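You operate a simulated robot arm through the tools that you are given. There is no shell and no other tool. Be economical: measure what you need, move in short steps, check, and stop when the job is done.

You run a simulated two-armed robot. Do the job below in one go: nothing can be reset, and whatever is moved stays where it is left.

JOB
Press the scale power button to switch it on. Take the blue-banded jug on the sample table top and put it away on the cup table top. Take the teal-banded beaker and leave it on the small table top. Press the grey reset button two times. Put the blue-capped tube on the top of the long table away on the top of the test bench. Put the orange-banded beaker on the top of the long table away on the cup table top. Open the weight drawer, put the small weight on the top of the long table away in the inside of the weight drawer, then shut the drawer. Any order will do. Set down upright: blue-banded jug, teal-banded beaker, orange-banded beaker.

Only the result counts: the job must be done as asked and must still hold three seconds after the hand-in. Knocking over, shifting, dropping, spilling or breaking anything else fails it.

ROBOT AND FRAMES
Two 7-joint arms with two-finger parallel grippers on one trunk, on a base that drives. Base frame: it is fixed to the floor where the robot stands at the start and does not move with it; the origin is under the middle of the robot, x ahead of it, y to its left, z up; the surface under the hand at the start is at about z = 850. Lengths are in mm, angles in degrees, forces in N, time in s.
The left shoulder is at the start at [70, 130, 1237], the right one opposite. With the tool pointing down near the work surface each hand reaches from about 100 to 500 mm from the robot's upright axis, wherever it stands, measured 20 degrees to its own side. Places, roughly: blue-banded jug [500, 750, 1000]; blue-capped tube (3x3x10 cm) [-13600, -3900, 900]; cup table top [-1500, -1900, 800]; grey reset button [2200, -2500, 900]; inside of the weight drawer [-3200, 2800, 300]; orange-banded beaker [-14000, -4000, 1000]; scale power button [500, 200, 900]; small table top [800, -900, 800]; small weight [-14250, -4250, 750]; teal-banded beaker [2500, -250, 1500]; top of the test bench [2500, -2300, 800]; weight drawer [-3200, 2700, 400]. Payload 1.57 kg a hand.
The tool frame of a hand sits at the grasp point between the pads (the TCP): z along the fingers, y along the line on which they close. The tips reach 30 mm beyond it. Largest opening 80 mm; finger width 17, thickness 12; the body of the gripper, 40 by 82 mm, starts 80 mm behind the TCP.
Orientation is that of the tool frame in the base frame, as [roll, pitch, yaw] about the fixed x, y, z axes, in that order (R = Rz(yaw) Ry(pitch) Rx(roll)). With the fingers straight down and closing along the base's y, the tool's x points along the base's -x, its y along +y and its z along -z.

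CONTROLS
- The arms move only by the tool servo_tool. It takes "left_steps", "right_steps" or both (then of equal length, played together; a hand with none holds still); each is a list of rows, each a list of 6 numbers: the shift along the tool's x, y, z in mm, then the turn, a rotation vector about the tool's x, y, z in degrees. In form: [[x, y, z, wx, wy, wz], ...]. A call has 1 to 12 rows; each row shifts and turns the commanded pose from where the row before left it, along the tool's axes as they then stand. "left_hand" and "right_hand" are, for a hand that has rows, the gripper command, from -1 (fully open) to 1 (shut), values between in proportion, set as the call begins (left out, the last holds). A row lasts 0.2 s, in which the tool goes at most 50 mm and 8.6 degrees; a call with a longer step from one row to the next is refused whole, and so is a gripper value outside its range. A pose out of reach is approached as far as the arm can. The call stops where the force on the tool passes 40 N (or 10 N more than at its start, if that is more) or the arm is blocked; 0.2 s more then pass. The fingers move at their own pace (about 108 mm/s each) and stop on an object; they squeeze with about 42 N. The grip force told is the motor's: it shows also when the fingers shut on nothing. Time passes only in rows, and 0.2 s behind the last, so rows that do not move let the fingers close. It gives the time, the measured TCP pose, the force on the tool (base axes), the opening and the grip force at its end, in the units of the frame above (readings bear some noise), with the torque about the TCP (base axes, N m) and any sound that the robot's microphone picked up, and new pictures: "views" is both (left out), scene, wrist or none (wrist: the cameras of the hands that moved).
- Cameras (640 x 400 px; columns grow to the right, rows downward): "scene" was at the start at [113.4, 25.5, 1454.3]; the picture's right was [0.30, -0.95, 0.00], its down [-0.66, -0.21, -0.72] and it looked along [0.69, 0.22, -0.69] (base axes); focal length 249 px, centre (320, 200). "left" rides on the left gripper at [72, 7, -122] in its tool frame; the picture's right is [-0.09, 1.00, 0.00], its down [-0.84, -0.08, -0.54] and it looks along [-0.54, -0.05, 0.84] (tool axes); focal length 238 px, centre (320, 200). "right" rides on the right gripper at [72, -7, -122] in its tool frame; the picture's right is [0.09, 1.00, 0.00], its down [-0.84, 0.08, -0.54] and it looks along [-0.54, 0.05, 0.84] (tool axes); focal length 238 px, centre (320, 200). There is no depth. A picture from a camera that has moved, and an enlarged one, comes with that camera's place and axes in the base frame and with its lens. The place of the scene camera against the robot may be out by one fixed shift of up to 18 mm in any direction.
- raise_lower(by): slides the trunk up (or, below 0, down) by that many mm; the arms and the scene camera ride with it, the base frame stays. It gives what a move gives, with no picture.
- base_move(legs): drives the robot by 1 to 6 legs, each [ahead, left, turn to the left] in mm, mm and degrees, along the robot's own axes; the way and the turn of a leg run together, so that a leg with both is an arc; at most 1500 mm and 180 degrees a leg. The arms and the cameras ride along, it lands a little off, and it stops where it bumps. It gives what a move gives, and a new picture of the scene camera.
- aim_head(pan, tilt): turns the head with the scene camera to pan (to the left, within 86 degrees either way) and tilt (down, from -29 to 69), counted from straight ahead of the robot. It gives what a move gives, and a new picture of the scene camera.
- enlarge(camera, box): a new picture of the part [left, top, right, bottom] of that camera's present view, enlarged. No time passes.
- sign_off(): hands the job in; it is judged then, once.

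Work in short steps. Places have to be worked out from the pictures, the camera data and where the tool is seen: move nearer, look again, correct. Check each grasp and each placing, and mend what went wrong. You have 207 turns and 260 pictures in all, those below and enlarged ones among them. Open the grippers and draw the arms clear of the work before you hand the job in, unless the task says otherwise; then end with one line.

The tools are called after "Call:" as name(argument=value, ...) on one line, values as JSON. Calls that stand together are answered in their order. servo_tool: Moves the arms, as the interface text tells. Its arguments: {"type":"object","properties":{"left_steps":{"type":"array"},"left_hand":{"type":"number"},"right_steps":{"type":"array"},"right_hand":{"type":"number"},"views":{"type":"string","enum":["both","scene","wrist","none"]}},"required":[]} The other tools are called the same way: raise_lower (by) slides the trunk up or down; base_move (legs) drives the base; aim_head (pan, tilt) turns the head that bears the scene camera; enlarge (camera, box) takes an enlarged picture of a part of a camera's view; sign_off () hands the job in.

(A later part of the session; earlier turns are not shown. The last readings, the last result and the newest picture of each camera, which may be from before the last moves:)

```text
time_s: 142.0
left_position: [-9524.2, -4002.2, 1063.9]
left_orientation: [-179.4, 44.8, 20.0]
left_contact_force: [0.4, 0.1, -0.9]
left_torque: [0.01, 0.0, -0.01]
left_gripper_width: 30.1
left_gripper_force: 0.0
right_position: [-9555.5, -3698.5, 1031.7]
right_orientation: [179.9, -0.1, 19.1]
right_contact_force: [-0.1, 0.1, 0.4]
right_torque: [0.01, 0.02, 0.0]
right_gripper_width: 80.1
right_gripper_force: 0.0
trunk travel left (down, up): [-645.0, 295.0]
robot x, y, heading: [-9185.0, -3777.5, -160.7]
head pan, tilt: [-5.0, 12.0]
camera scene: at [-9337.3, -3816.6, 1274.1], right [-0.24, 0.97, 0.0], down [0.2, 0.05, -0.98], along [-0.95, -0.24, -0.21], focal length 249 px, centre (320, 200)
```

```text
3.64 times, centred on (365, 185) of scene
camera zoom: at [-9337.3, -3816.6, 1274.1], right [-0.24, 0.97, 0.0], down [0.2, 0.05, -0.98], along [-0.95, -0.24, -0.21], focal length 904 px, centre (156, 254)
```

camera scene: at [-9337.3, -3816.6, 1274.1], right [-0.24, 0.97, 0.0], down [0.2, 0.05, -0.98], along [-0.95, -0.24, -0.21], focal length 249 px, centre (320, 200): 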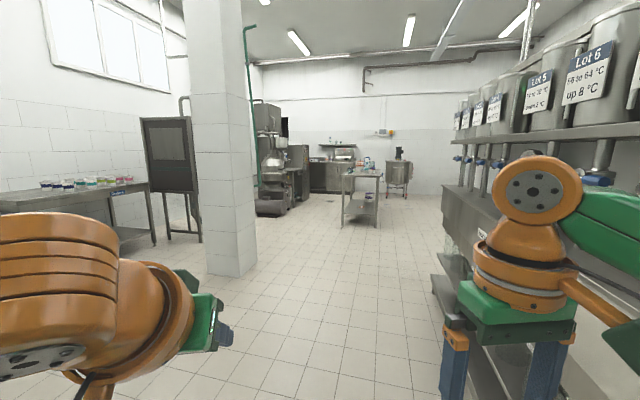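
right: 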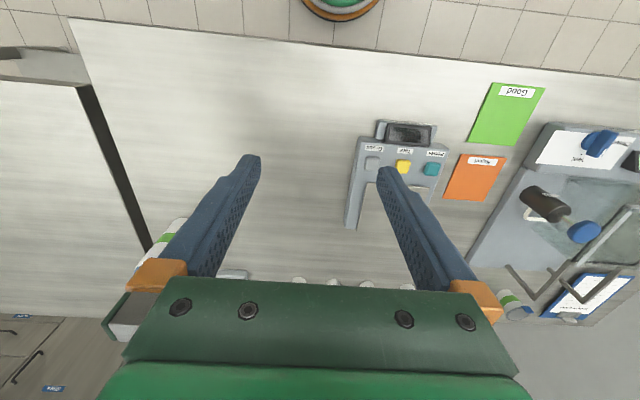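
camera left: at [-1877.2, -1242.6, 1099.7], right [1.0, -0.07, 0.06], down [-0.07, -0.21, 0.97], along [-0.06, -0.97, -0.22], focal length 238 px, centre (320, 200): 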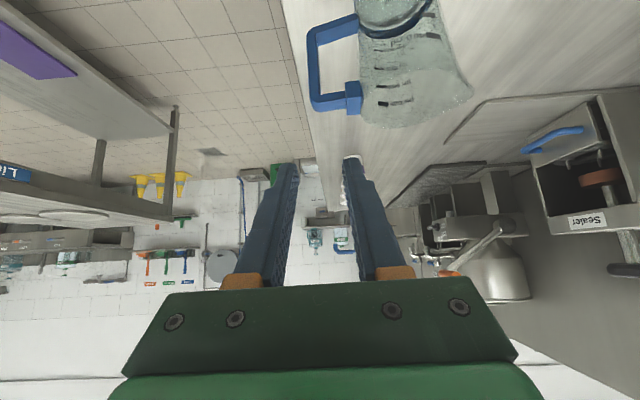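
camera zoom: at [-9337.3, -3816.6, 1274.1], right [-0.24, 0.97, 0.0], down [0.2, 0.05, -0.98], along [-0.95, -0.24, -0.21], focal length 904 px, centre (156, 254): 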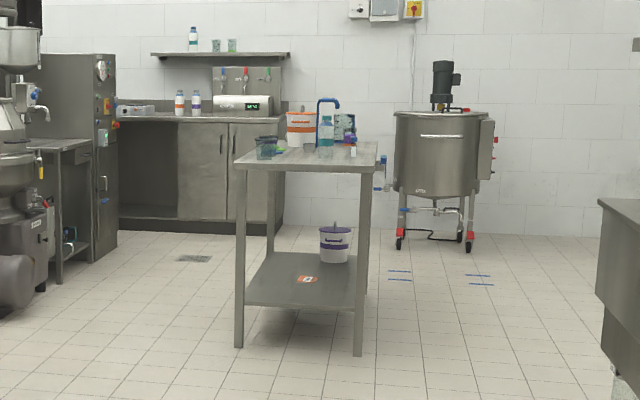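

Drive west along y≈-3800 to about [-12450, -3800], then look at the table.

Call:
base_move(legs=[[1030, -357, 0], [1030, -357, 0], [1030, -357, 0], [0, 0, -19]])

Call:
aim_head(pan=10, tilt=25)

Call:
enlarge(camera="scene", box=[200, 100, 440, 250])

```text
time_s: 158.9
left_position: [-12812.3, -3907.9, 1064.1]
left_orientation: [-179.4, 44.6, 1.5]
left_contact_force: [-0.5, 0.3, 0.0]
left_torque: [0.0, 0.01, 0.04]
left_gripper_width: 30.1
left_gripper_force: 0.0
right_position: [-12745.7, -3609.6, 1031.9]
right_orientation: [-179.9, -0.1, 0.3]
right_contact_force: [0.7, -0.1, 0.7]
right_torque: [0.02, 0.03, 0.0]
right_gripper_width: 80.0
right_gripper_force: 0.1
trunk travel left (down, up): [-645.0, 295.0]
robot x, y, heading: [-12416.5, -3806.2, -179.4]
head pan, tilt: [-5.0, 12.0]
camera scene: at [-12576.6, -3796.3, 1274.1], right [0.08, 1.0, 0.0], down [0.21, -0.02, -0.98], along [-0.98, 0.08, -0.21], focal length 249 px, centre (320, 200)
```

scene: 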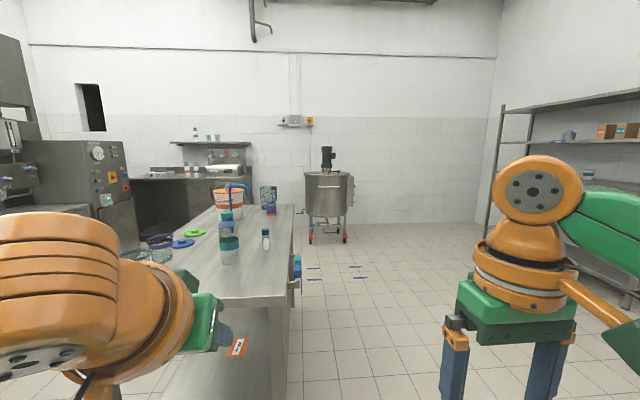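

```text
time_s: 159.7
left_position: [-12812.0, -3908.0, 1063.2]
left_orientation: [-179.4, 44.6, 1.4]
left_contact_force: [0.7, -0.6, 0.6]
left_torque: [0.01, 0.01, 0.0]
left_gripper_width: 29.9
left_gripper_force: 0.1
right_position: [-12745.8, -3608.9, 1031.3]
right_orientation: [180.0, 0.0, 0.4]
right_contact_force: [0.1, -0.4, 0.2]
right_torque: [0.01, -0.01, -0.01]
right_gripper_width: 80.0
right_gripper_force: 0.0
trunk travel left (down, up): [-645.0, 295.0]
robot x, y, heading: [-12419.6, -3806.0, -179.5]
head pan, tilt: [10.0, 25.0]
camera scene: at [-12574.3, -3819.9, 1253.0], right [-0.18, 0.98, 0.0], down [0.42, 0.08, -0.91], along [-0.89, -0.16, -0.42], focal length 249 px, centre (320, 200)
```

scene: 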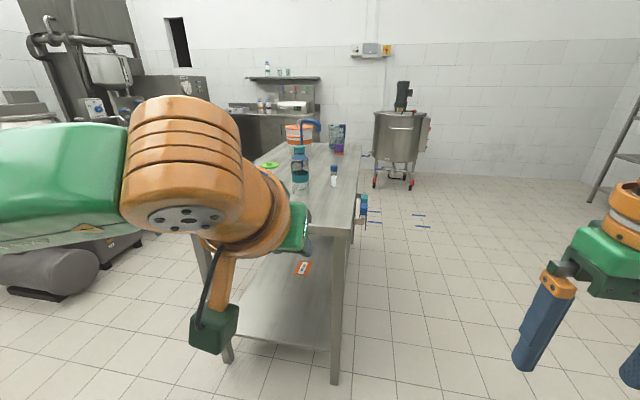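

```text
2.67 times, centred on (320, 175) of scene
camera zoom: at [-12574.3, -3819.9, 1253.0], right [-0.18, 0.98, 0.0], down [0.42, 0.08, -0.91], along [-0.89, -0.16, -0.42], focal length 663 px, centre (320, 267)
```

zoom: 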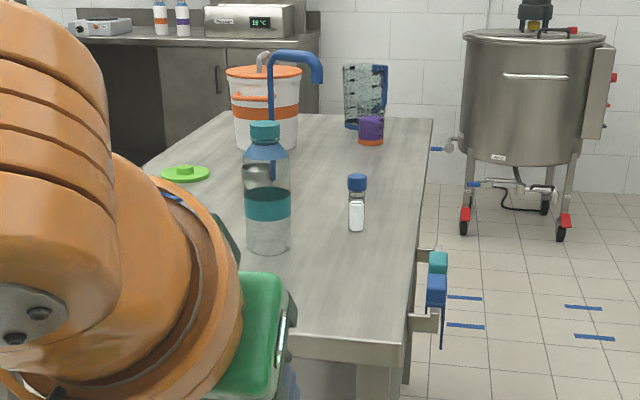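

The blue-capped tube stands near [-13583, -3940]. Drive to the table's north side and face south.

Call:
base_move(legs=[[200, -650, 0], [1150, 0, 0], [0, 0, 89.5]])

Call:
aim_head(pan=-15, tilt=35)

Call:
enlarge(camera="right", box=[0, 0, 640, 400])

```text
time_s: 172.8
left_position: [-13672.0, -3568.9, 1062.7]
left_orientation: [-179.4, 44.6, 93.5]
left_contact_force: [-0.5, 0.5, -0.6]
left_torque: [0.03, 0.03, 0.03]
left_gripper_width: 29.8
left_gripper_force: 0.1
right_position: [-13973.9, -3514.4, 1030.7]
right_orientation: [180.0, 0.0, 92.4]
right_contact_force: [-0.5, -0.1, -0.8]
right_torque: [0.01, 0.01, -0.02]
right_gripper_width: 79.8
right_gripper_force: 0.2
trunk travel left (down, up): [-645.0, 295.0]
robot x, y, heading: [-13790.6, -3178.8, -87.7]
head pan, tilt: [10.0, 25.0]
camera scene: at [-13784.0, -3319.9, 1253.0], right [-0.98, -0.22, 0.0], down [-0.09, 0.41, -0.91], along [0.2, -0.89, -0.42], focal length 249 px, centre (320, 200)
```

scene: 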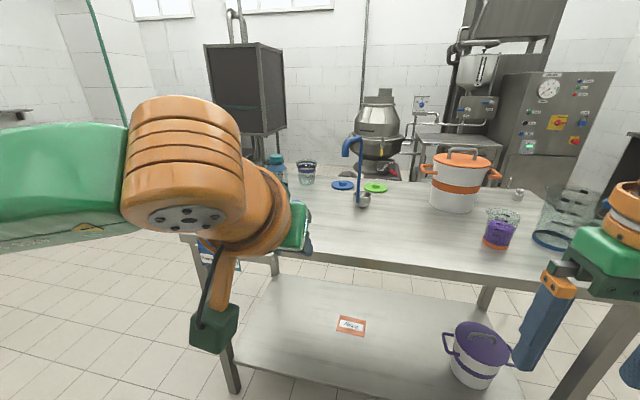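

```text
time_s: 173.7
left_position: [-13672.5, -3571.4, 1064.3]
left_orientation: [-179.4, 44.5, 93.5]
left_contact_force: [-0.7, -0.1, -0.7]
left_torque: [0.05, -0.02, 0.02]
left_gripper_width: 29.8
left_gripper_force: 0.1
right_position: [-13972.7, -3513.5, 1030.9]
right_orientation: [-179.8, 0.0, 92.4]
right_contact_force: [-0.3, -1.2, -1.0]
right_torque: [0.02, -0.01, -0.05]
right_gripper_width: 80.2
right_gripper_force: 0.0
trunk travel left (down, up): [-645.0, 295.0]
robot x, y, heading: [-13788.1, -3180.5, -87.5]
head pan, tilt: [-15.0, 35.0]
camera scene: at [-13822.8, -3315.9, 1237.2], right [-0.98, 0.22, 0.0], down [0.12, 0.56, -0.82], along [-0.18, -0.8, -0.57], focal length 249 px, centre (320, 200)
```

scene: 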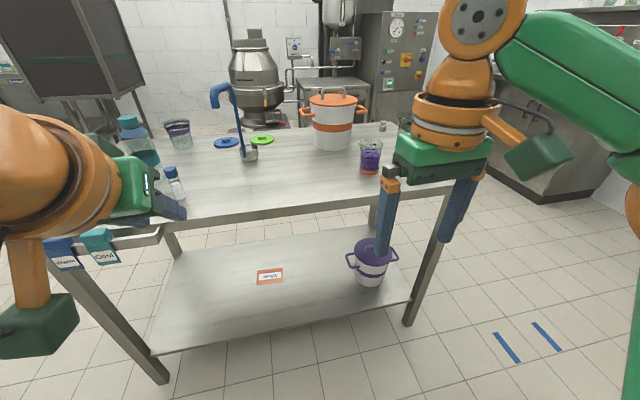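

```text
1.00 times, centred on (320, 200) of right (not enlarged: the box is as wide or as high as the picture)
camera zoom: at [-13983.7, -3442.7, 1152.6], right [0.99, 0.13, 0.0], down [0.11, -0.83, 0.54], along [0.07, -0.54, -0.84], focal length 238 px, centre (320, 200)
```

zoom: 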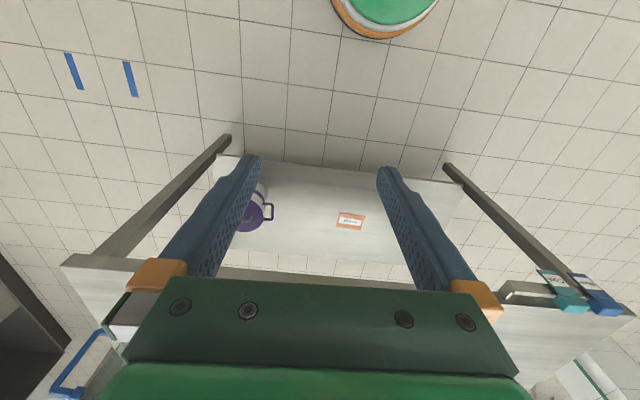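

Zoom on the beaker with orange band and the small metal item near the tub.

Call:
enlarge(camera="scene", box=[280, 80, 420, 190])

Call:
aim_head(pan=10, tilt=25)

Call:
enlarge(camera="scene", box=[420, 130, 610, 260])

```text
3.64 times, centred on (350, 135) of scene
camera zoom: at [-13822.8, -3315.9, 1237.2], right [-0.98, 0.22, 0.0], down [0.12, 0.56, -0.82], along [-0.18, -0.8, -0.57], focal length 904 px, centre (211, 436)
```

zoom: 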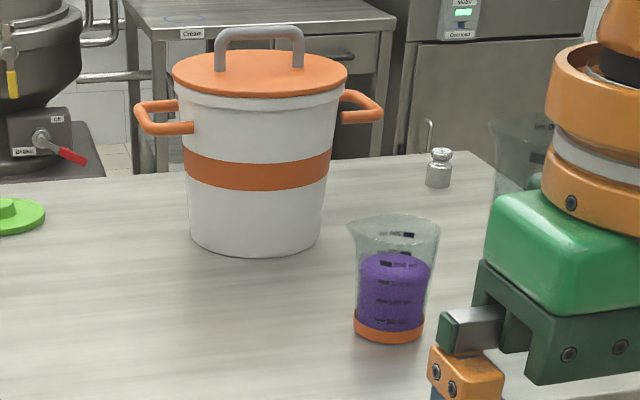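

```text
time_s: 174.6
left_position: [-13672.8, -3570.1, 1065.0]
left_orientation: [-179.4, 44.6, 93.4]
left_contact_force: [0.6, -0.3, 1.1]
left_torque: [0.02, -0.03, -0.02]
left_gripper_width: 30.0
left_gripper_force: 0.0
right_position: [-13974.3, -3513.3, 1030.8]
right_orientation: [-179.9, -0.1, 92.4]
right_contact_force: [-0.1, -0.4, -0.1]
right_torque: [0.04, 0.04, 0.0]
right_gripper_width: 80.2
right_gripper_force: 0.1
trunk travel left (down, up): [-645.0, 295.0]
robot x, y, heading: [-13790.2, -3178.3, -87.7]
head pan, tilt: [10.0, 25.0]
camera scene: at [-13784.1, -3319.9, 1252.9], right [-0.98, -0.21, 0.0], down [-0.09, 0.41, -0.91], along [0.19, -0.89, -0.42], focal length 249 px, centre (320, 200)
```

scene: 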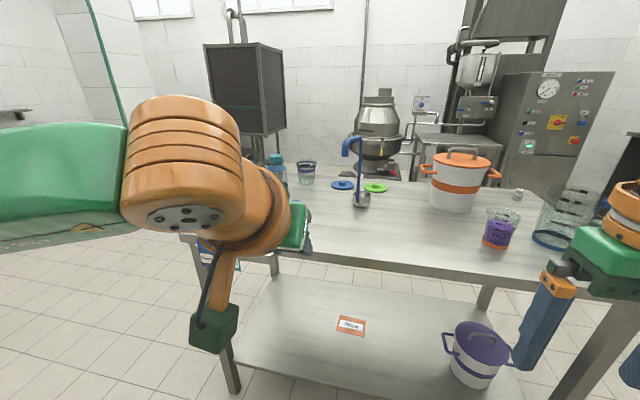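

```text
3.08 times, centred on (515, 195) of scene
camera zoom: at [-13784.1, -3319.9, 1252.9], right [-0.98, -0.21, 0.0], down [-0.09, 0.41, -0.91], along [0.19, -0.89, -0.42], focal length 765 px, centre (-280, 215)
```

zoom: 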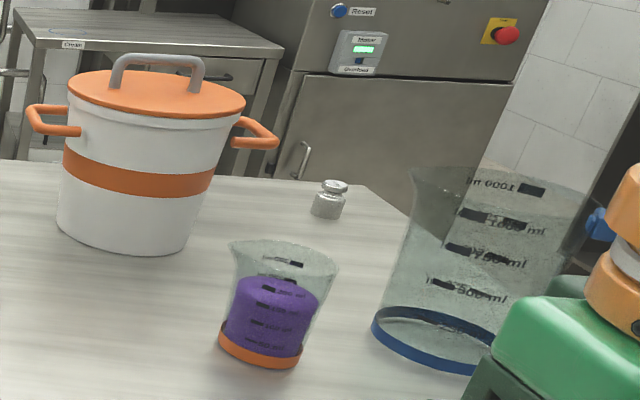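

Beaker (orange band, purple contents) at about [-14144, -3996], rim z≈945, spout toward +x; weight at about [-14348, -4339]. Plan: right hand grips the beaker's right wall over the rim. Raise the trunk and drive to the table edge there.

Call:
raise_lower(by=130)

Call:
base_move(legs=[[0, 0, -2.3], [0, -240, 0], [390, 0, 0]])

Call:
aim_head(pan=-15, tilt=50)

Call:
enlarge(camera="right", box=[0, 0, 640, 400])

```text
time_s: 176.2
left_position: [-13672.4, -3569.8, 1193.0]
left_orientation: [-179.5, 44.6, 93.5]
left_contact_force: [0.7, 0.7, -0.3]
left_torque: [-0.01, 0.0, 0.01]
left_gripper_width: 29.9
left_gripper_force: 0.1
right_position: [-13972.5, -3514.6, 1160.9]
right_orientation: [-179.9, 0.0, 92.4]
right_contact_force: [0.1, -0.9, 1.0]
right_torque: [0.02, 0.03, 0.05]
right_gripper_width: 80.0
right_gripper_force: 0.1
trunk travel left (down, up): [-775.0, 165.0]
robot x, y, heading: [-13789.0, -3182.1, -87.5]
head pan, tilt: [10.0, 25.0]
```

```text
time_s: 180.3
left_position: [-13917.4, -3954.2, 1194.9]
left_orientation: [-179.4, 44.6, 91.6]
left_contact_force: [0.2, 0.1, -0.3]
left_torque: [0.02, 0.02, 0.01]
left_gripper_width: 29.9
left_gripper_force: 0.1
right_position: [-14216.3, -3887.7, 1162.0]
right_orientation: [-179.8, 0.1, 90.4]
right_contact_force: [-0.2, -0.2, 0.3]
right_torque: [-0.01, -0.01, 0.02]
right_gripper_width: 80.3
right_gripper_force: 0.0
trunk travel left (down, up): [-775.0, 165.0]
robot x, y, heading: [-14024.0, -3559.3, -89.5]
head pan, tilt: [10.0, 25.0]
camera scene: at [-14020.8, -3700.5, 1383.2], right [-0.98, -0.18, 0.0], down [-0.08, 0.41, -0.91], along [0.17, -0.89, -0.42], focal length 249 px, centre (320, 200)
```

scene: 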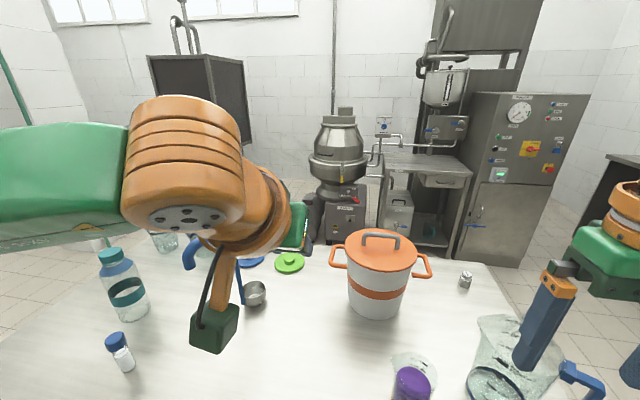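

```text
time_s: 181.2
left_position: [-13917.8, -3955.9, 1192.7]
left_orientation: [-179.4, 44.6, 91.6]
left_contact_force: [0.2, 0.1, -0.4]
left_torque: [0.02, 0.01, -0.02]
left_gripper_width: 30.1
left_gripper_force: 0.1
right_position: [-14217.5, -3889.4, 1161.1]
right_orientation: [-179.9, 0.1, 90.5]
right_contact_force: [0.1, 0.3, -1.3]
right_torque: [0.0, -0.01, -0.01]
right_gripper_width: 79.8
right_gripper_force: 0.0
trunk travel left (down, up): [-775.0, 165.0]
robot x, y, heading: [-14022.2, -3563.4, -89.4]
head pan, tilt: [-15.0, 50.0]
camera scene: at [-14056.7, -3686.8, 1345.5], right [-0.97, 0.25, 0.0], down [0.19, 0.74, -0.64], along [-0.16, -0.62, -0.77], focal length 249 px, centre (320, 200)
```

scene: 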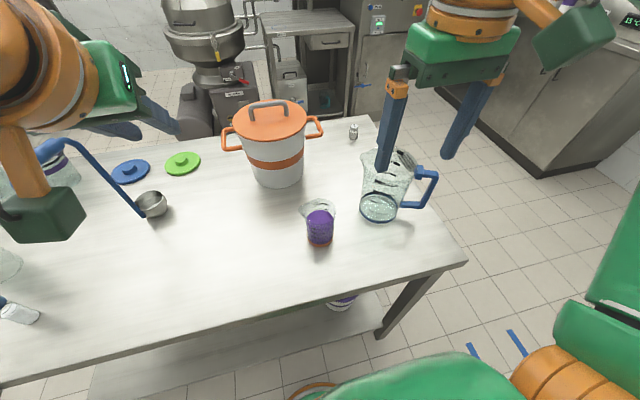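

```text
1.00 times, centred on (320, 200) of right (not enlarged: the box is as wide or as high as the picture)
camera zoom: at [-14224.4, -3818.4, 1282.5], right [0.99, 0.1, 0.0], down [0.09, -0.84, 0.54], along [0.05, -0.54, -0.84], focal length 238 px, centre (320, 200)
```

zoom: 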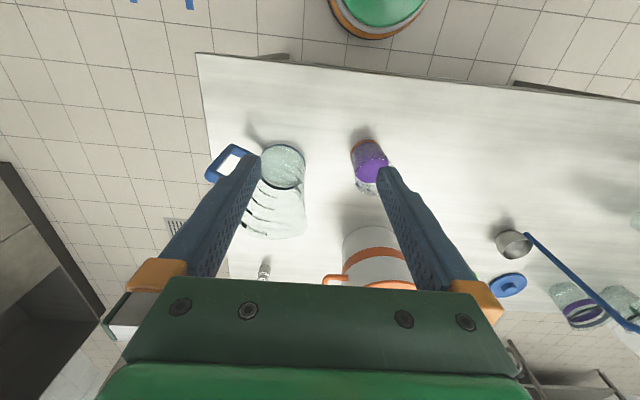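

Good overhead view: beaker about [-14126, -3980], pitcher to its right. Zoom to see the beaker's rim and spout.

Call:
enlarge(camera="right", box=[310, 110, 430, 220])

Call:
enlarge(camera="scene", box=[280, 170, 380, 260])

```text
3.64 times, centred on (370, 165) of right
camera zoom: at [-14224.4, -3818.4, 1282.5], right [0.99, 0.1, 0.0], down [0.09, -0.84, 0.54], along [0.05, -0.54, -0.84], focal length 867 px, centre (138, 327)
```

zoom: 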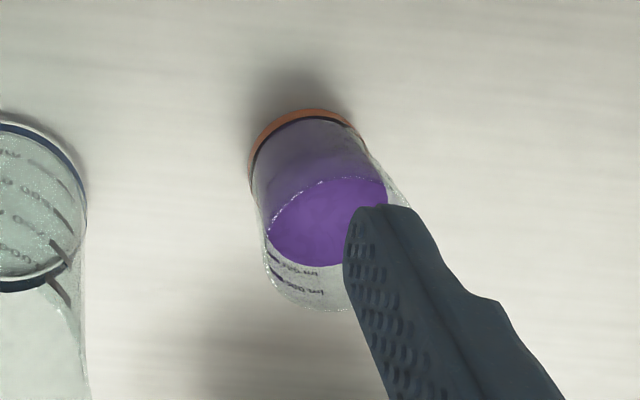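

```text
4.44 times, centred on (330, 215) of scene
camera zoom: at [-14056.7, -3686.8, 1345.5], right [-0.97, 0.25, 0.0], down [0.19, 0.74, -0.64], along [-0.16, -0.62, -0.77], focal length 1106 px, centre (276, 133)
```

zoom: 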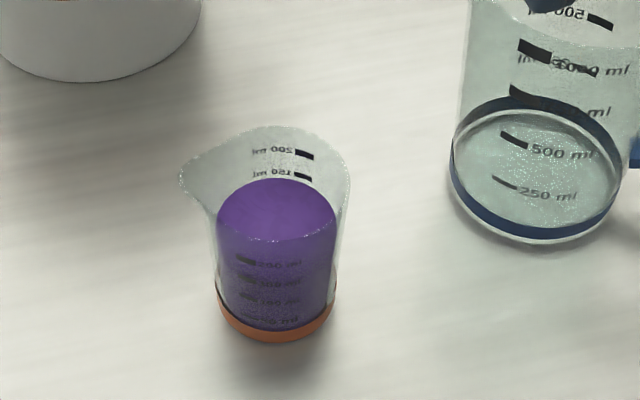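

The body is about 64 mm across with the spout on +x. I'll grip the right wall at [-14155, -3982] with one finger inside, above the contents. Move above it with 30 mm opening.

Call:
servo_tool(right_steps=[[-30, 20, 0, 0, 0, 0], [-30, 20, 30, 0, 0, 0], [-33, 22, 30, 0, 0, 0], [0, 0, 35, 0, 0, 0]], right_hand=0.25, views="both")

```text
time_s: 182.2
left_position: [-13919.4, -3955.9, 1194.3]
left_orientation: [-179.4, 44.5, 91.5]
left_contact_force: [0.8, -0.1, 0.3]
left_torque: [0.01, -0.03, 0.0]
left_gripper_width: 29.9
left_gripper_force: 0.0
right_position: [-14155.5, -3981.0, 1066.1]
right_orientation: [180.0, 0.0, 90.4]
right_contact_force: [-0.2, -0.5, 0.3]
right_torque: [0.01, -0.02, 0.02]
right_gripper_width: 30.2
right_gripper_force: 0.1
trunk travel left (down, up): [-775.0, 165.0]
robot x, y, heading: [-14020.8, -3562.4, -89.4]
head pan, tilt: [-15.0, 50.0]
camera scene: at [-14057.7, -3686.8, 1345.5], right [-0.97, 0.25, 0.0], down [0.19, 0.74, -0.64], along [-0.16, -0.62, -0.77], focal length 249 px, centre (320, 200)
camera right: at [-14163.1, -3909.8, 1188.4], right [0.99, 0.1, 0.0], down [0.08, -0.84, 0.54], along [0.05, -0.54, -0.84], focal length 238 px, centre (320, 200)
```

scene: 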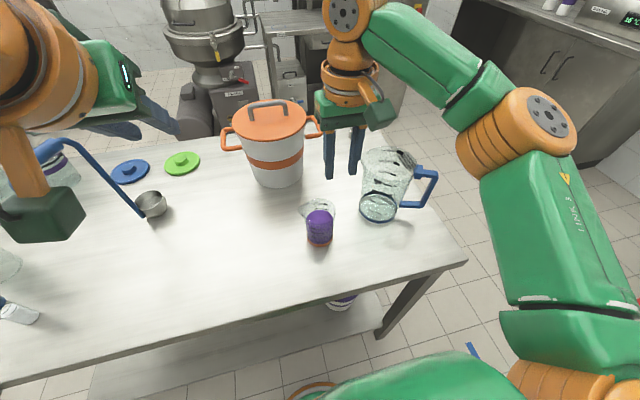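
right: 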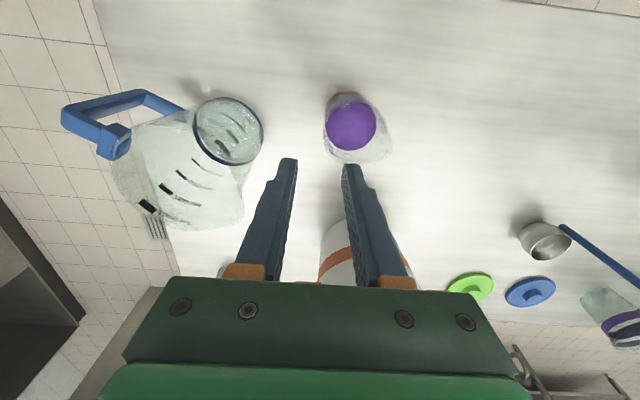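

Purple surface centre gives beaker axis at [-14122, -3983]; the wall sits under the gap. Descend to 990 and check.

Call:
servo_tool(right_steps=[[0, 0, 25, 0, 0, 0], [0, 0, 25, 0, 0, 0], [0, 0, 20, 0, 0, 0]], views="wrist")

Call:
enlarge(camera="scene", box=[280, 130, 420, 260])

```text
time_s: 183.0
left_position: [-13918.3, -3955.4, 1194.1]
left_orientation: [-179.4, 44.7, 91.6]
left_contact_force: [0.0, 0.8, -0.8]
left_torque: [0.02, 0.01, -0.02]
left_gripper_width: 29.7
left_gripper_force: 0.0
right_position: [-14153.3, -3981.5, 999.0]
right_orientation: [179.9, 0.0, 90.5]
right_contact_force: [0.0, -0.4, 0.1]
right_torque: [-0.01, 0.0, 0.01]
right_gripper_width: 29.8
right_gripper_force: 0.1
trunk travel left (down, up): [-775.0, 165.0]
robot x, y, heading: [-14023.1, -3561.1, -89.3]
head pan, tilt: [-15.0, 50.0]
camera right: at [-14161.0, -3911.1, 1118.6], right [0.99, 0.1, 0.0], down [0.08, -0.84, 0.54], along [0.05, -0.54, -0.84], focal length 238 px, centre (320, 200)
```

right: 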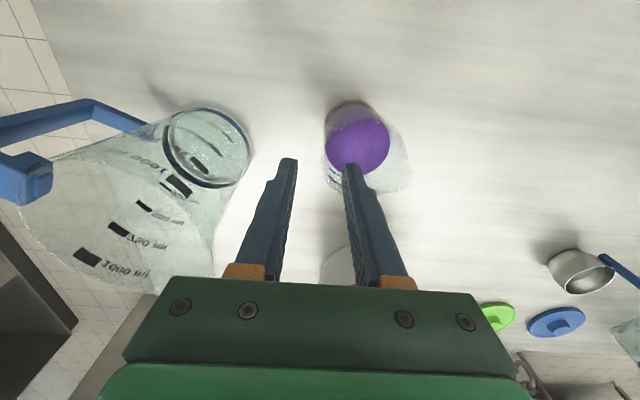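

```text
3.08 times, centred on (350, 195) of scene
camera zoom: at [-14057.0, -3686.6, 1345.5], right [-0.97, 0.25, 0.0], down [0.19, 0.74, -0.64], along [-0.16, -0.62, -0.77], focal length 765 px, centre (228, 215)
```

zoom: 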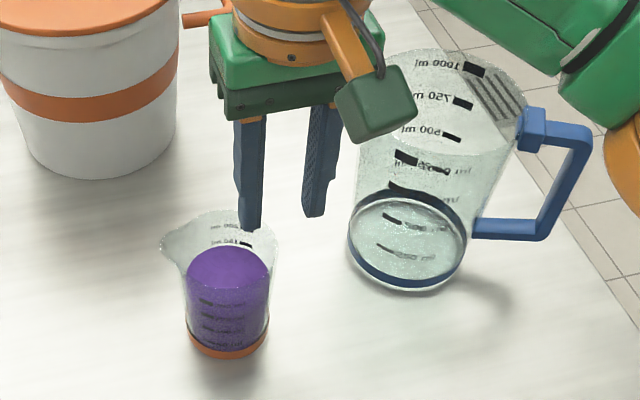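

Alignment is consistent. Descend to z = 951 so the inner fingertip reaches 24 mm below the rim.

Call:
servo_tool(right_steps=[[0, 0, 12, 0, 0, 0], [0, 0, 12, 0, 0, 0], [0, 0, 12, 0, 0, 0], [0, 0, 10, 0, 0, 0]], views="wrist")

Call:
enlarge(camera="scene", box=[280, 150, 400, 260])

```text
time_s: 183.7
left_position: [-13917.8, -3953.2, 1195.9]
left_orientation: [-179.3, 44.9, 91.6]
left_contact_force: [-0.4, -1.7, -1.1]
left_torque: [0.01, 0.02, -0.05]
left_gripper_width: 30.1
left_gripper_force: 0.2
right_position: [-14153.4, -3981.6, 974.4]
right_orientation: [179.8, 1.0, 90.5]
right_contact_force: [-1.5, 8.0, 24.1]
right_torque: [0.43, -0.38, 0.0]
right_gripper_width: 28.5
right_gripper_force: 0.0
trunk travel left (down, up): [-775.0, 165.0]
robot x, y, heading: [-14023.5, -3568.1, -89.3]
head pan, tilt: [-15.0, 50.0]
stopped in row 3 (right hand): the force on the tool passed its limit at 52 N (the readings are from after the stop); the commanded pose is now the measured one
camera right: at [-14161.9, -3907.8, 1094.9], right [0.99, 0.1, 0.0], down [0.08, -0.83, 0.56], along [0.06, -0.55, -0.83], focal length 238 px, centre (320, 200)
```

right: 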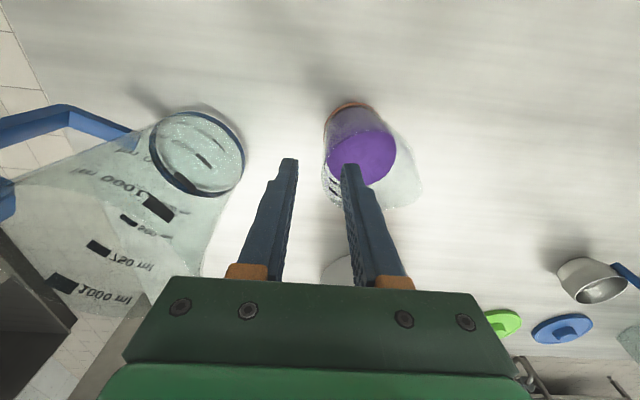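

```text
3.64 times, centred on (340, 205) of scene
camera zoom: at [-14056.7, -3682.5, 1346.1], right [-0.97, 0.25, 0.0], down [0.19, 0.74, -0.65], along [-0.16, -0.62, -0.76], focal length 904 px, centre (247, 182)
```

zoom: 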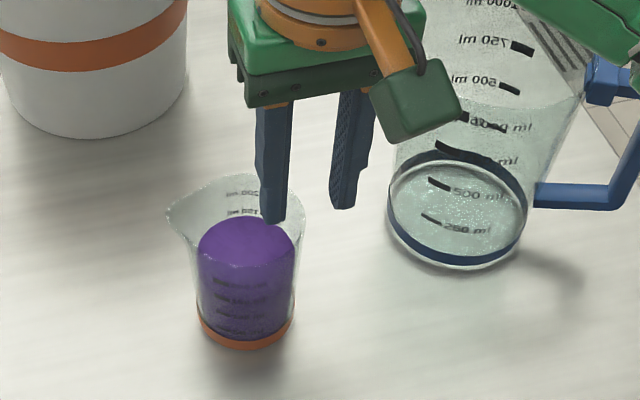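

The inner finger met resistance at rim height inside the outline, so the beaker acts as solid; a rim grip won't work. I back off and will instead straddle its lower body with the left hand pitched 45°, as with the jug. Raise and withdraw the right hand first.

Call:
servo_tool(right_steps=[[0, 0, -20, 0, 0, 0], [0, 0, -40, 0, 0, 0], [0, 0, -45, 0, 0, 0], [0, 0, -45, 0, 0, 0], [25, -30, -30, 0, 0, 0], [25, -35, -20, 0, 0, 0], [0, -40, 0, 0, 0, 0]], views="wrist")

```text
time_s: 185.3
left_position: [-13918.6, -3956.0, 1193.8]
left_orientation: [-179.5, 44.6, 91.5]
left_contact_force: [-0.3, 0.4, 0.2]
left_torque: [0.0, -0.02, 0.01]
left_gripper_width: 30.0
left_gripper_force: 0.1
right_position: [-14260.3, -3931.8, 1172.3]
right_orientation: [179.7, 0.8, 90.5]
right_contact_force: [0.5, 1.4, 0.3]
right_torque: [0.0, -0.03, -0.04]
right_gripper_width: 29.9
right_gripper_force: 0.1
trunk travel left (down, up): [-775.0, 165.0]
robot x, y, heading: [-14022.7, -3561.9, -89.6]
head pan, tilt: [-15.0, 50.0]
camera right: at [-14270.3, -3859.4, 1292.2], right [0.99, 0.1, 0.0], down [0.08, -0.83, 0.55], along [0.06, -0.55, -0.83], focal length 238 px, centre (320, 200)
```

right: 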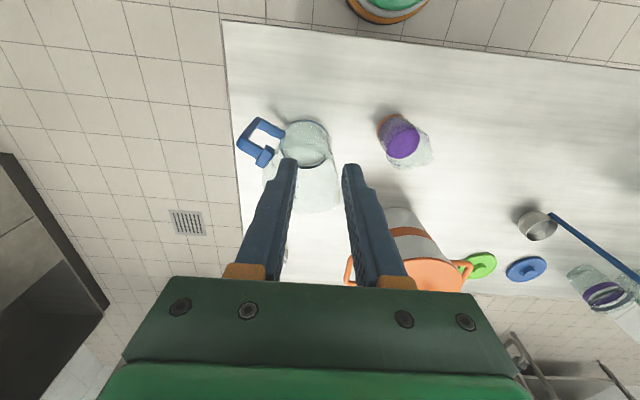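

Beaker still stands at [-14121, -3983]. Shift the base so the left hand faces it, then lower the trunk 147.

Call:
base_move(legs=[[15, -192, 0]])

Call:
raise_lower(by=-147)

Call:
servo_tool(left_steps=[[10, 0, 0, 0, 0, 0]], left_hand=-1, views="both")

```text
time_s: 186.9
left_position: [-14103.6, -3972.5, 1194.0]
left_orientation: [-179.1, 44.6, 92.1]
left_contact_force: [1.2, -0.1, 0.0]
left_torque: [-0.03, 0.01, -0.01]
left_gripper_width: 30.1
left_gripper_force: 0.1
right_position: [-14443.9, -3949.1, 1171.9]
right_orientation: [180.0, 0.8, 90.8]
right_contact_force: [0.4, -1.3, 0.6]
right_torque: [0.0, 0.01, 0.01]
right_gripper_width: 30.0
right_gripper_force: 0.1
trunk travel left (down, up): [-775.0, 165.0]
robot x, y, heading: [-14214.7, -3580.5, -88.9]
head pan, tilt: [-15.0, 50.0]
camera scene: at [-14242.9, -3703.2, 1345.6], right [-0.97, 0.24, 0.0], down [0.19, 0.74, -0.64], along [-0.16, -0.62, -0.77], focal length 249 px, centre (320, 200)
```

scene: 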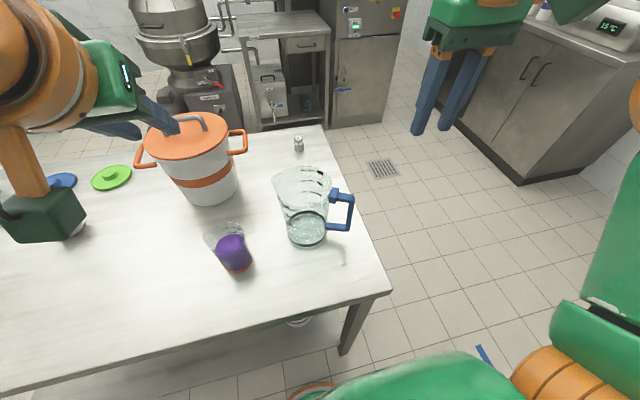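

```text
time_s: 188.6
left_position: [-14106.0, -3971.3, 1046.4]
left_orientation: [-179.4, 44.6, 91.8]
left_contact_force: [0.0, 0.2, -0.3]
left_torque: [0.01, 0.0, 0.02]
left_gripper_width: 29.7
left_gripper_force: 0.0
right_position: [-14449.6, -3951.5, 1024.2]
right_orientation: [179.9, 0.9, 90.8]
right_contact_force: [0.1, -0.6, -0.8]
right_torque: [-0.01, -0.01, -0.03]
right_gripper_width: 29.9
right_gripper_force: 0.1
trunk travel left (down, up): [-628.0, 312.0]
robot x, y, heading: [-14210.4, -3579.0, -89.1]
head pan, tilt: [-15.0, 50.0]
```

```text
time_s: 189.0
left_position: [-14106.6, -3965.0, 1039.2]
left_orientation: [-179.4, 44.8, 92.0]
left_contact_force: [0.6, 0.2, 1.4]
left_torque: [0.0, 0.0, -0.01]
left_gripper_width: 80.0
left_gripper_force: 0.0
right_position: [-14447.2, -3949.9, 1025.0]
right_orientation: [179.7, 0.8, 90.7]
right_contact_force: [0.7, 0.3, 0.1]
right_torque: [-0.01, -0.02, 0.03]
right_gripper_width: 30.1
right_gripper_force: 0.1
trunk travel left (down, up): [-628.0, 312.0]
robot x, y, heading: [-14212.0, -3579.1, -89.1]
head pan, tilt: [-15.0, 50.0]
camera scene: at [-14246.6, -3703.2, 1198.6], right [-0.97, 0.24, 0.0], down [0.19, 0.74, -0.64], along [-0.16, -0.62, -0.77], focal length 249 px, centre (320, 200)
camera left: at [-14102.2, -3827.3, 1074.7], right [1.0, -0.04, 0.06], down [-0.06, -0.22, 0.97], along [-0.03, -0.98, -0.22], focal length 238 px, centre (320, 200)
```

scene: 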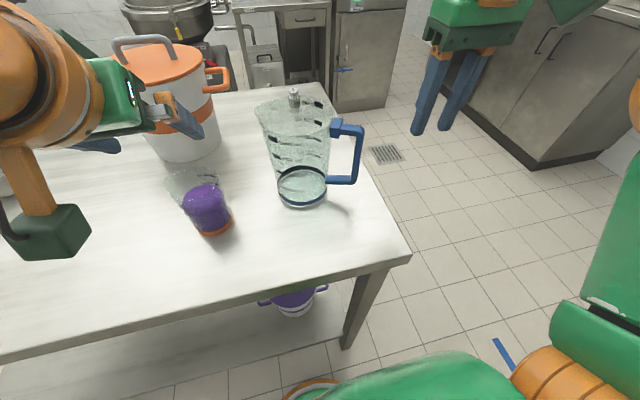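
left: 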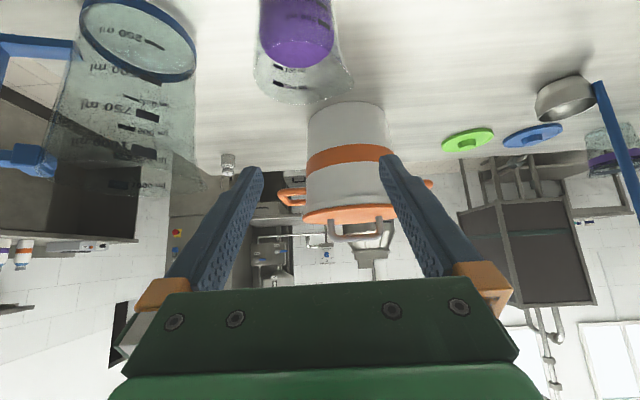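

Beaker axis in x ≈ -14117. Back the base 45 mm, then go straight down in front of the beaker and view.

Call:
base_move(legs=[[-45, 0, -1]])

Call:
servo_tool(left_steps=[[24, -4, 24, 0, 0, 0], [25, -4, 25, 0, 0, 0], [24, -3, 24, 0, 0, 0]], views="both")

```text
time_s: 189.9
left_position: [-14113.8, -3925.6, 1038.6]
left_orientation: [-179.4, 44.5, 90.8]
left_contact_force: [0.3, 0.4, -0.2]
left_torque: [-0.03, -0.03, 0.0]
left_gripper_width: 79.8
left_gripper_force: 0.0
right_position: [-14454.7, -3905.2, 1023.9]
right_orientation: [179.7, 0.5, 89.9]
right_contact_force: [1.1, -0.1, -0.6]
right_torque: [0.03, -0.02, 0.01]
right_gripper_width: 29.9
right_gripper_force: 0.0
trunk travel left (down, up): [-628.0, 312.0]
robot x, y, heading: [-14218.0, -3533.6, -90.5]
head pan, tilt: [-15.0, 50.0]
camera scene: at [-14249.1, -3662.3, 1198.1], right [-0.96, 0.26, 0.0], down [0.2, 0.74, -0.64], along [-0.17, -0.62, -0.77], focal length 249 px, centre (320, 200)
```

scene: 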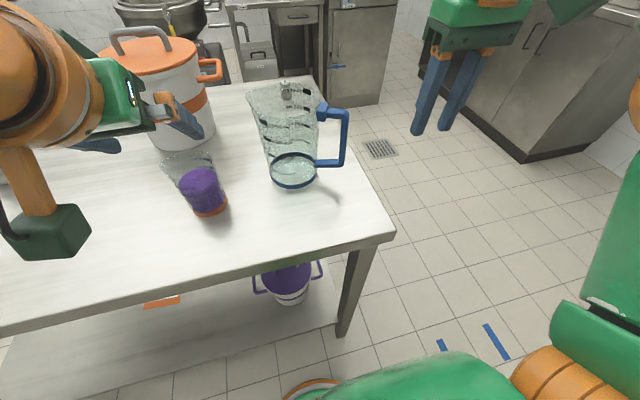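

```text
time_s: 190.7
left_position: [-14125.2, -3923.4, 935.0]
left_orientation: [-179.3, 44.6, 90.9]
left_contact_force: [-0.2, 0.1, -0.8]
left_torque: [-0.03, 0.0, 0.0]
left_gripper_width: 80.2
left_gripper_force: 0.0
right_position: [-14456.4, -3903.3, 1024.2]
right_orientation: [179.8, 0.7, 89.8]
right_contact_force: [-0.1, -0.2, -1.6]
right_torque: [0.0, 0.0, 0.01]
right_gripper_width: 30.0
right_gripper_force: 0.1
trunk travel left (down, up): [-628.0, 312.0]
robot x, y, heading: [-14210.1, -3531.6, -90.2]
head pan, tilt: [-15.0, 50.0]
camera scene: at [-14249.0, -3659.5, 1198.4], right [-0.96, 0.26, 0.0], down [0.2, 0.74, -0.64], along [-0.17, -0.62, -0.77], focal length 249 px, centre (320, 200)
camera left: at [-14119.0, -3785.9, 971.6], right [1.0, -0.06, 0.06], down [-0.07, -0.22, 0.97], along [-0.04, -0.97, -0.22], focal length 238 px, centre (320, 200)
```

scene: 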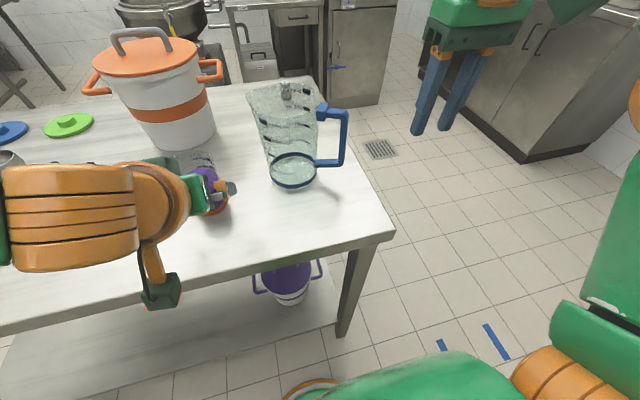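
left: 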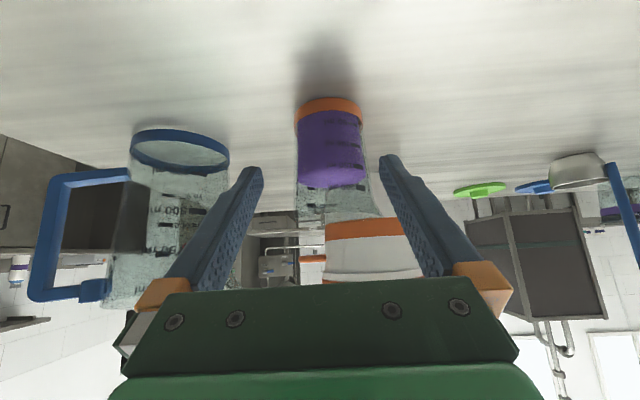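

Clear view: beaker axis x ≈ -14114, front at y ≈ -3956 (diameter about 60). Shift 10 mm left and advance along the fingers.

Call:
servo_tool(left_steps=[[-3, 10, 10, 0, 0, 0], [-3, 0, 22, 0, 0, 0], [0, 0, 22, 0, 0, 0]], views="wrist")

```text
time_s: 191.5
left_position: [-14116.7, -3966.5, 901.8]
left_orientation: [-179.4, 44.6, 90.9]
left_contact_force: [0.2, -0.4, -0.3]
left_torque: [-0.04, 0.03, -0.02]
left_gripper_width: 79.9
left_gripper_force: 0.0
right_position: [-14455.7, -3903.4, 1024.3]
right_orientation: [179.8, 0.8, 89.8]
right_contact_force: [-0.2, 0.0, 0.5]
right_torque: [0.0, 0.03, -0.02]
right_gripper_width: 29.9
right_gripper_force: 0.0
trunk travel left (down, up): [-628.0, 312.0]
robot x, y, heading: [-14215.3, -3535.1, -90.2]
head pan, tilt: [-15.0, 50.0]
camera left: at [-14109.7, -3828.3, 937.1], right [1.0, -0.06, 0.06], down [-0.07, -0.22, 0.97], along [-0.04, -0.97, -0.22], focal length 238 px, centre (320, 200)
```

left: 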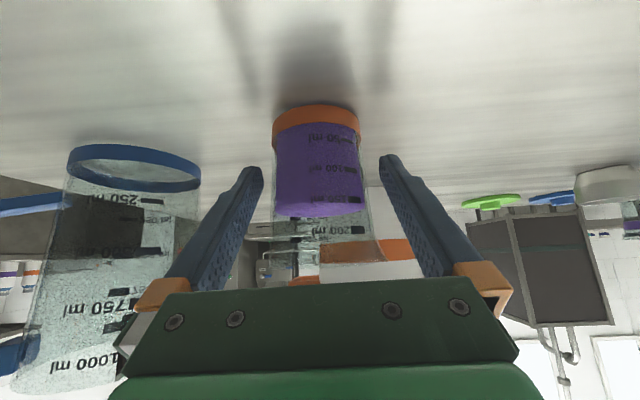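

Centred between the fingers. Advance the last 22 mm and close gently.

Call:
servo_tool(left_steps=[[0, 0, 11, 0, 0, 0], [0, 0, 11, 0, 0, 0], [0, 0, 0, 0, 0, 0]], views="wrist")

Call:
servo_tool(left_steps=[[0, 0, 0, 0, 0, 0], [0, 0, 0, 0, 0, 0], [0, 0, 0, 0, 0, 0]], left_hand=1, views="wrist")

```text
time_s: 192.3
left_position: [-14115.9, -3980.3, 887.1]
left_orientation: [-179.4, 44.7, 90.8]
left_contact_force: [0.8, 0.1, 0.1]
left_torque: [0.01, 0.01, 0.01]
left_gripper_width: 80.1
left_gripper_force: 0.0
right_position: [-14455.8, -3900.8, 1024.8]
right_orientation: [179.7, 0.7, 89.6]
right_contact_force: [0.4, 0.3, 0.0]
right_torque: [0.01, 0.03, 0.01]
right_gripper_width: 29.9
right_gripper_force: 0.1
trunk travel left (down, up): [-628.0, 312.0]
robot x, y, heading: [-14214.2, -3534.6, -90.1]
head pan, tilt: [-15.0, 50.0]
camera left: at [-14109.6, -3842.4, 922.0], right [1.0, -0.06, 0.06], down [-0.07, -0.21, 0.97], along [-0.04, -0.97, -0.22], focal length 238 px, centre (320, 200)
```

left: 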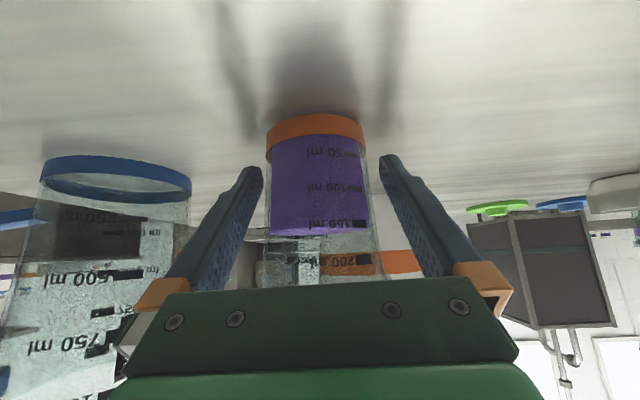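

```text
time_s: 193.1
left_position: [-14117.1, -3980.3, 885.3]
left_orientation: [-179.3, 44.6, 90.9]
left_contact_force: [0.2, 0.0, 0.6]
left_torque: [-0.06, -0.03, 0.0]
left_gripper_width: 62.9
left_gripper_force: 42.0
right_position: [-14455.0, -3902.2, 1024.9]
right_orientation: [179.9, 0.7, 89.8]
right_contact_force: [-0.2, -0.9, -0.4]
right_torque: [0.01, 0.03, 0.0]
right_gripper_width: 29.9
right_gripper_force: 0.1
trunk travel left (down, up): [-628.0, 312.0]
robot x, y, heading: [-14213.4, -3531.5, -90.5]
head pan, tilt: [-15.0, 50.0]
camera left: at [-14109.6, -3842.6, 922.0], right [1.0, -0.06, 0.06], down [-0.07, -0.22, 0.97], along [-0.04, -0.97, -0.22], focal length 238 px, centre (320, 200)
```

left: 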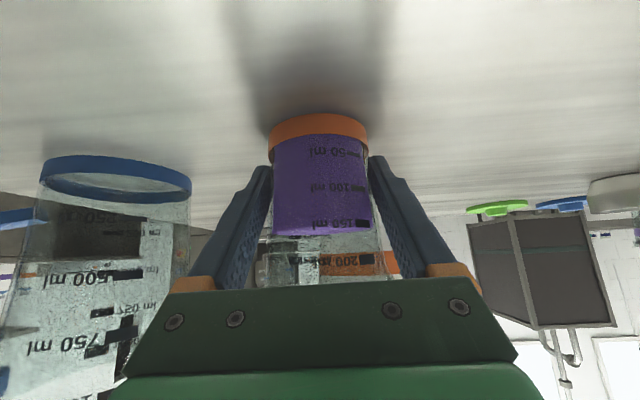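

Gripped at 62.9 mm. Lift with the trunk and check it stays level.

Call:
raise_lower(by=60)

Call:
enlarge(camera="left", box=[0, 0, 640, 400])

```text
time_s: 194.1
left_position: [-14115.4, -3982.6, 946.0]
left_orientation: [-179.4, 44.6, 90.8]
left_contact_force: [0.0, -0.1, -1.3]
left_torque: [0.0, -0.03, 0.0]
left_gripper_width: 62.8
left_gripper_force: 42.1
right_position: [-14455.6, -3902.8, 1085.1]
right_orientation: [179.8, 0.8, 89.6]
right_contact_force: [0.0, 0.1, 0.3]
right_torque: [0.02, 0.01, 0.03]
right_gripper_width: 30.0
right_gripper_force: 0.0
trunk travel left (down, up): [-688.0, 252.0]
robot x, y, heading: [-14212.7, -3536.9, -90.2]
head pan, tilt: [-15.0, 50.0]
```

```text
1.00 times, centred on (320, 200) of left (not enlarged: the box is as wide or as high as the picture)
camera zoom: at [-14109.5, -3843.1, 981.8], right [1.0, -0.06, 0.06], down [-0.07, -0.22, 0.97], along [-0.04, -0.97, -0.22], focal length 238 px, centre (320, 200)
```

zoom: 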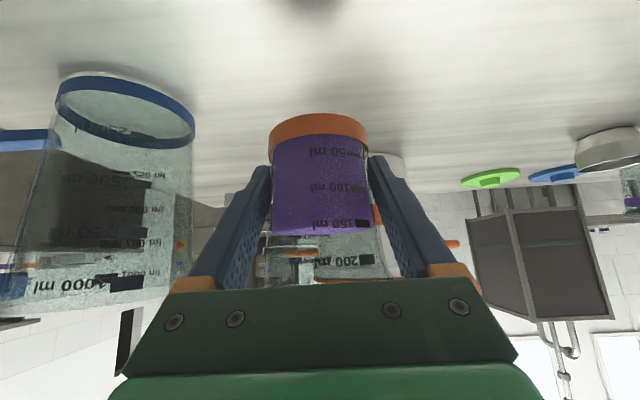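

Beaker held level. Now go round the west end to the table's south side, where the weight is reachable with the right hand and the left hand stays off the table.

Call:
base_move(legs=[[-250, 0, 0], [0, -800, 0], [1450, 0, 0], [0, 0, 180]])

Call:
aim_head(pan=-25, tilt=30)

```text
time_s: 214.1
left_position: [-15138.3, -4284.9, 947.2]
left_orientation: [-179.4, 44.6, -87.0]
left_contact_force: [-0.1, -0.3, -1.9]
left_torque: [0.0, 0.01, 0.01]
left_gripper_width: 62.5
left_gripper_force: 42.1
right_position: [-14798.4, -4351.8, 1084.9]
right_orientation: [179.8, 0.7, -88.2]
right_contact_force: [-0.2, 0.0, 1.0]
right_torque: [-0.02, 0.0, -0.01]
right_gripper_width: 30.0
right_gripper_force: 0.1
trunk travel left (down, up): [-688.0, 252.0]
robot x, y, heading: [-15019.0, -4730.7, 92.0]
head pan, tilt: [-15.0, 50.0]
camera scene: at [-15025.0, -4601.3, 1258.4], right [0.97, -0.23, 0.0], down [-0.17, -0.75, -0.64], along [0.14, 0.63, -0.77], focal length 249 px, centre (320, 200)
```

scene: 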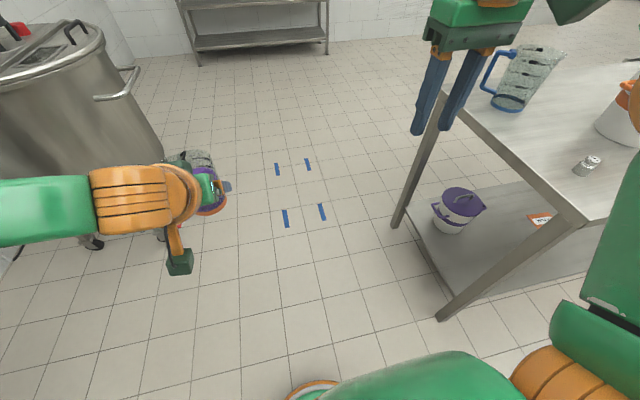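

```text
time_s: 214.9
left_position: [-15139.1, -4284.7, 945.8]
left_orientation: [-179.4, 44.6, -86.9]
left_contact_force: [-0.1, 0.1, -2.7]
left_torque: [-0.01, -0.03, 0.02]
left_gripper_width: 62.5
left_gripper_force: 42.2
right_position: [-14796.6, -4351.0, 1085.0]
right_orientation: [179.9, 0.7, -88.1]
right_contact_force: [0.1, -0.6, 0.1]
right_torque: [0.01, 0.02, 0.04]
right_gripper_width: 29.9
right_gripper_force: 0.1
trunk travel left (down, up): [-688.0, 252.0]
robot x, y, heading: [-15026.9, -4726.6, 92.0]
head pan, tilt: [-25.0, 30.0]
camera scene: at [-15007.1, -4593.1, 1287.9], right [0.92, -0.39, 0.0], down [-0.2, -0.46, -0.87], along [0.34, 0.8, -0.5], focal length 249 px, centre (320, 200)
```

scene: 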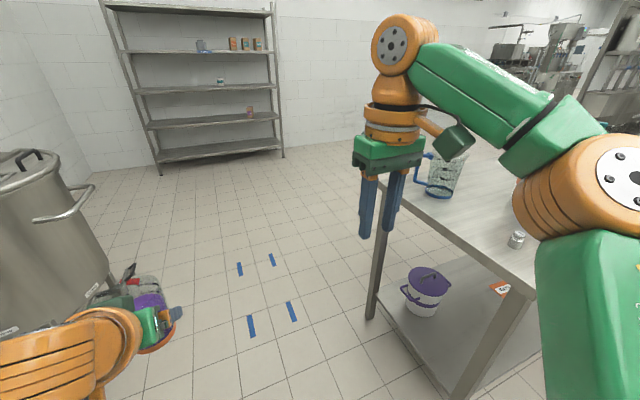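

Slide right 530 mm toward the weight (south edge about y = -4430, I stay at y ≈ -4730).

Call:
base_move(legs=[[0, 0, -2], [0, -520, 0]])

Call:
enlarge(camera="right", box=[0, 0, 640, 400])

```text
time_s: 218.3
left_position: [-14604.7, -4282.6, 945.9]
left_orientation: [-179.3, 44.5, -89.2]
left_contact_force: [-0.2, 0.4, -2.2]
left_torque: [-0.05, 0.01, 0.02]
left_gripper_width: 62.4
left_gripper_force: 41.4
right_position: [-14266.5, -4361.8, 1084.0]
right_orientation: [179.7, 0.7, -90.4]
right_contact_force: [0.3, 0.0, -0.1]
right_torque: [-0.02, -0.03, -0.01]
right_gripper_width: 30.0
right_gripper_force: 0.0
trunk travel left (down, up): [-688.0, 252.0]
robot x, y, heading: [-14507.4, -4732.6, 89.7]
head pan, tilt: [-25.0, 30.0]
camera scene: at [-14485.6, -4596.2, 1288.0], right [0.9, -0.43, 0.0], down [-0.21, -0.45, -0.87], along [0.37, 0.78, -0.5], focal length 249 px, centre (320, 200)
```

scene: 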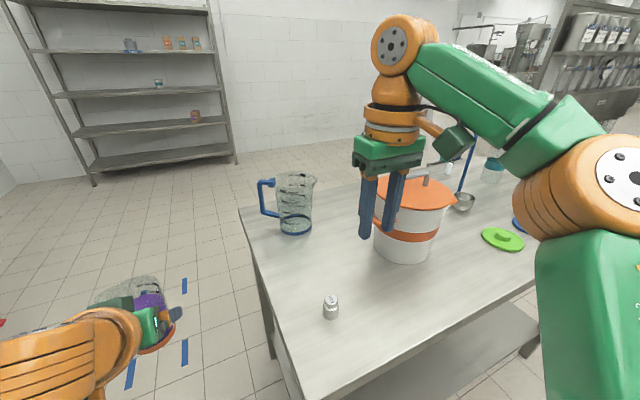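

```text
1.00 times, centred on (320, 200) of right (not enlarged: the box is as wide or as high as the picture)
camera zoom: at [-14260.6, -4436.1, 1205.3], right [-1.0, -0.09, 0.0], down [-0.07, 0.83, 0.55], along [-0.05, 0.55, -0.83], focal length 238 px, centre (320, 200)
```

zoom: 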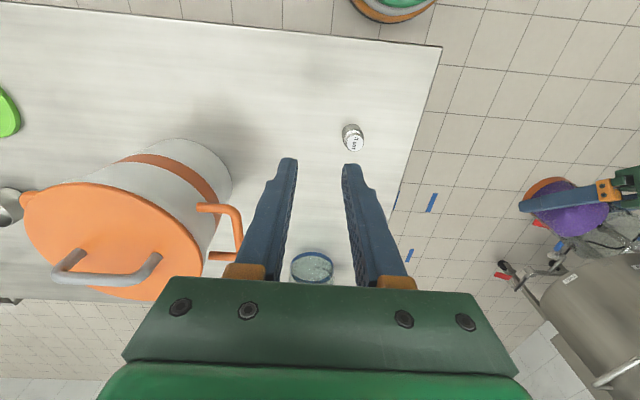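

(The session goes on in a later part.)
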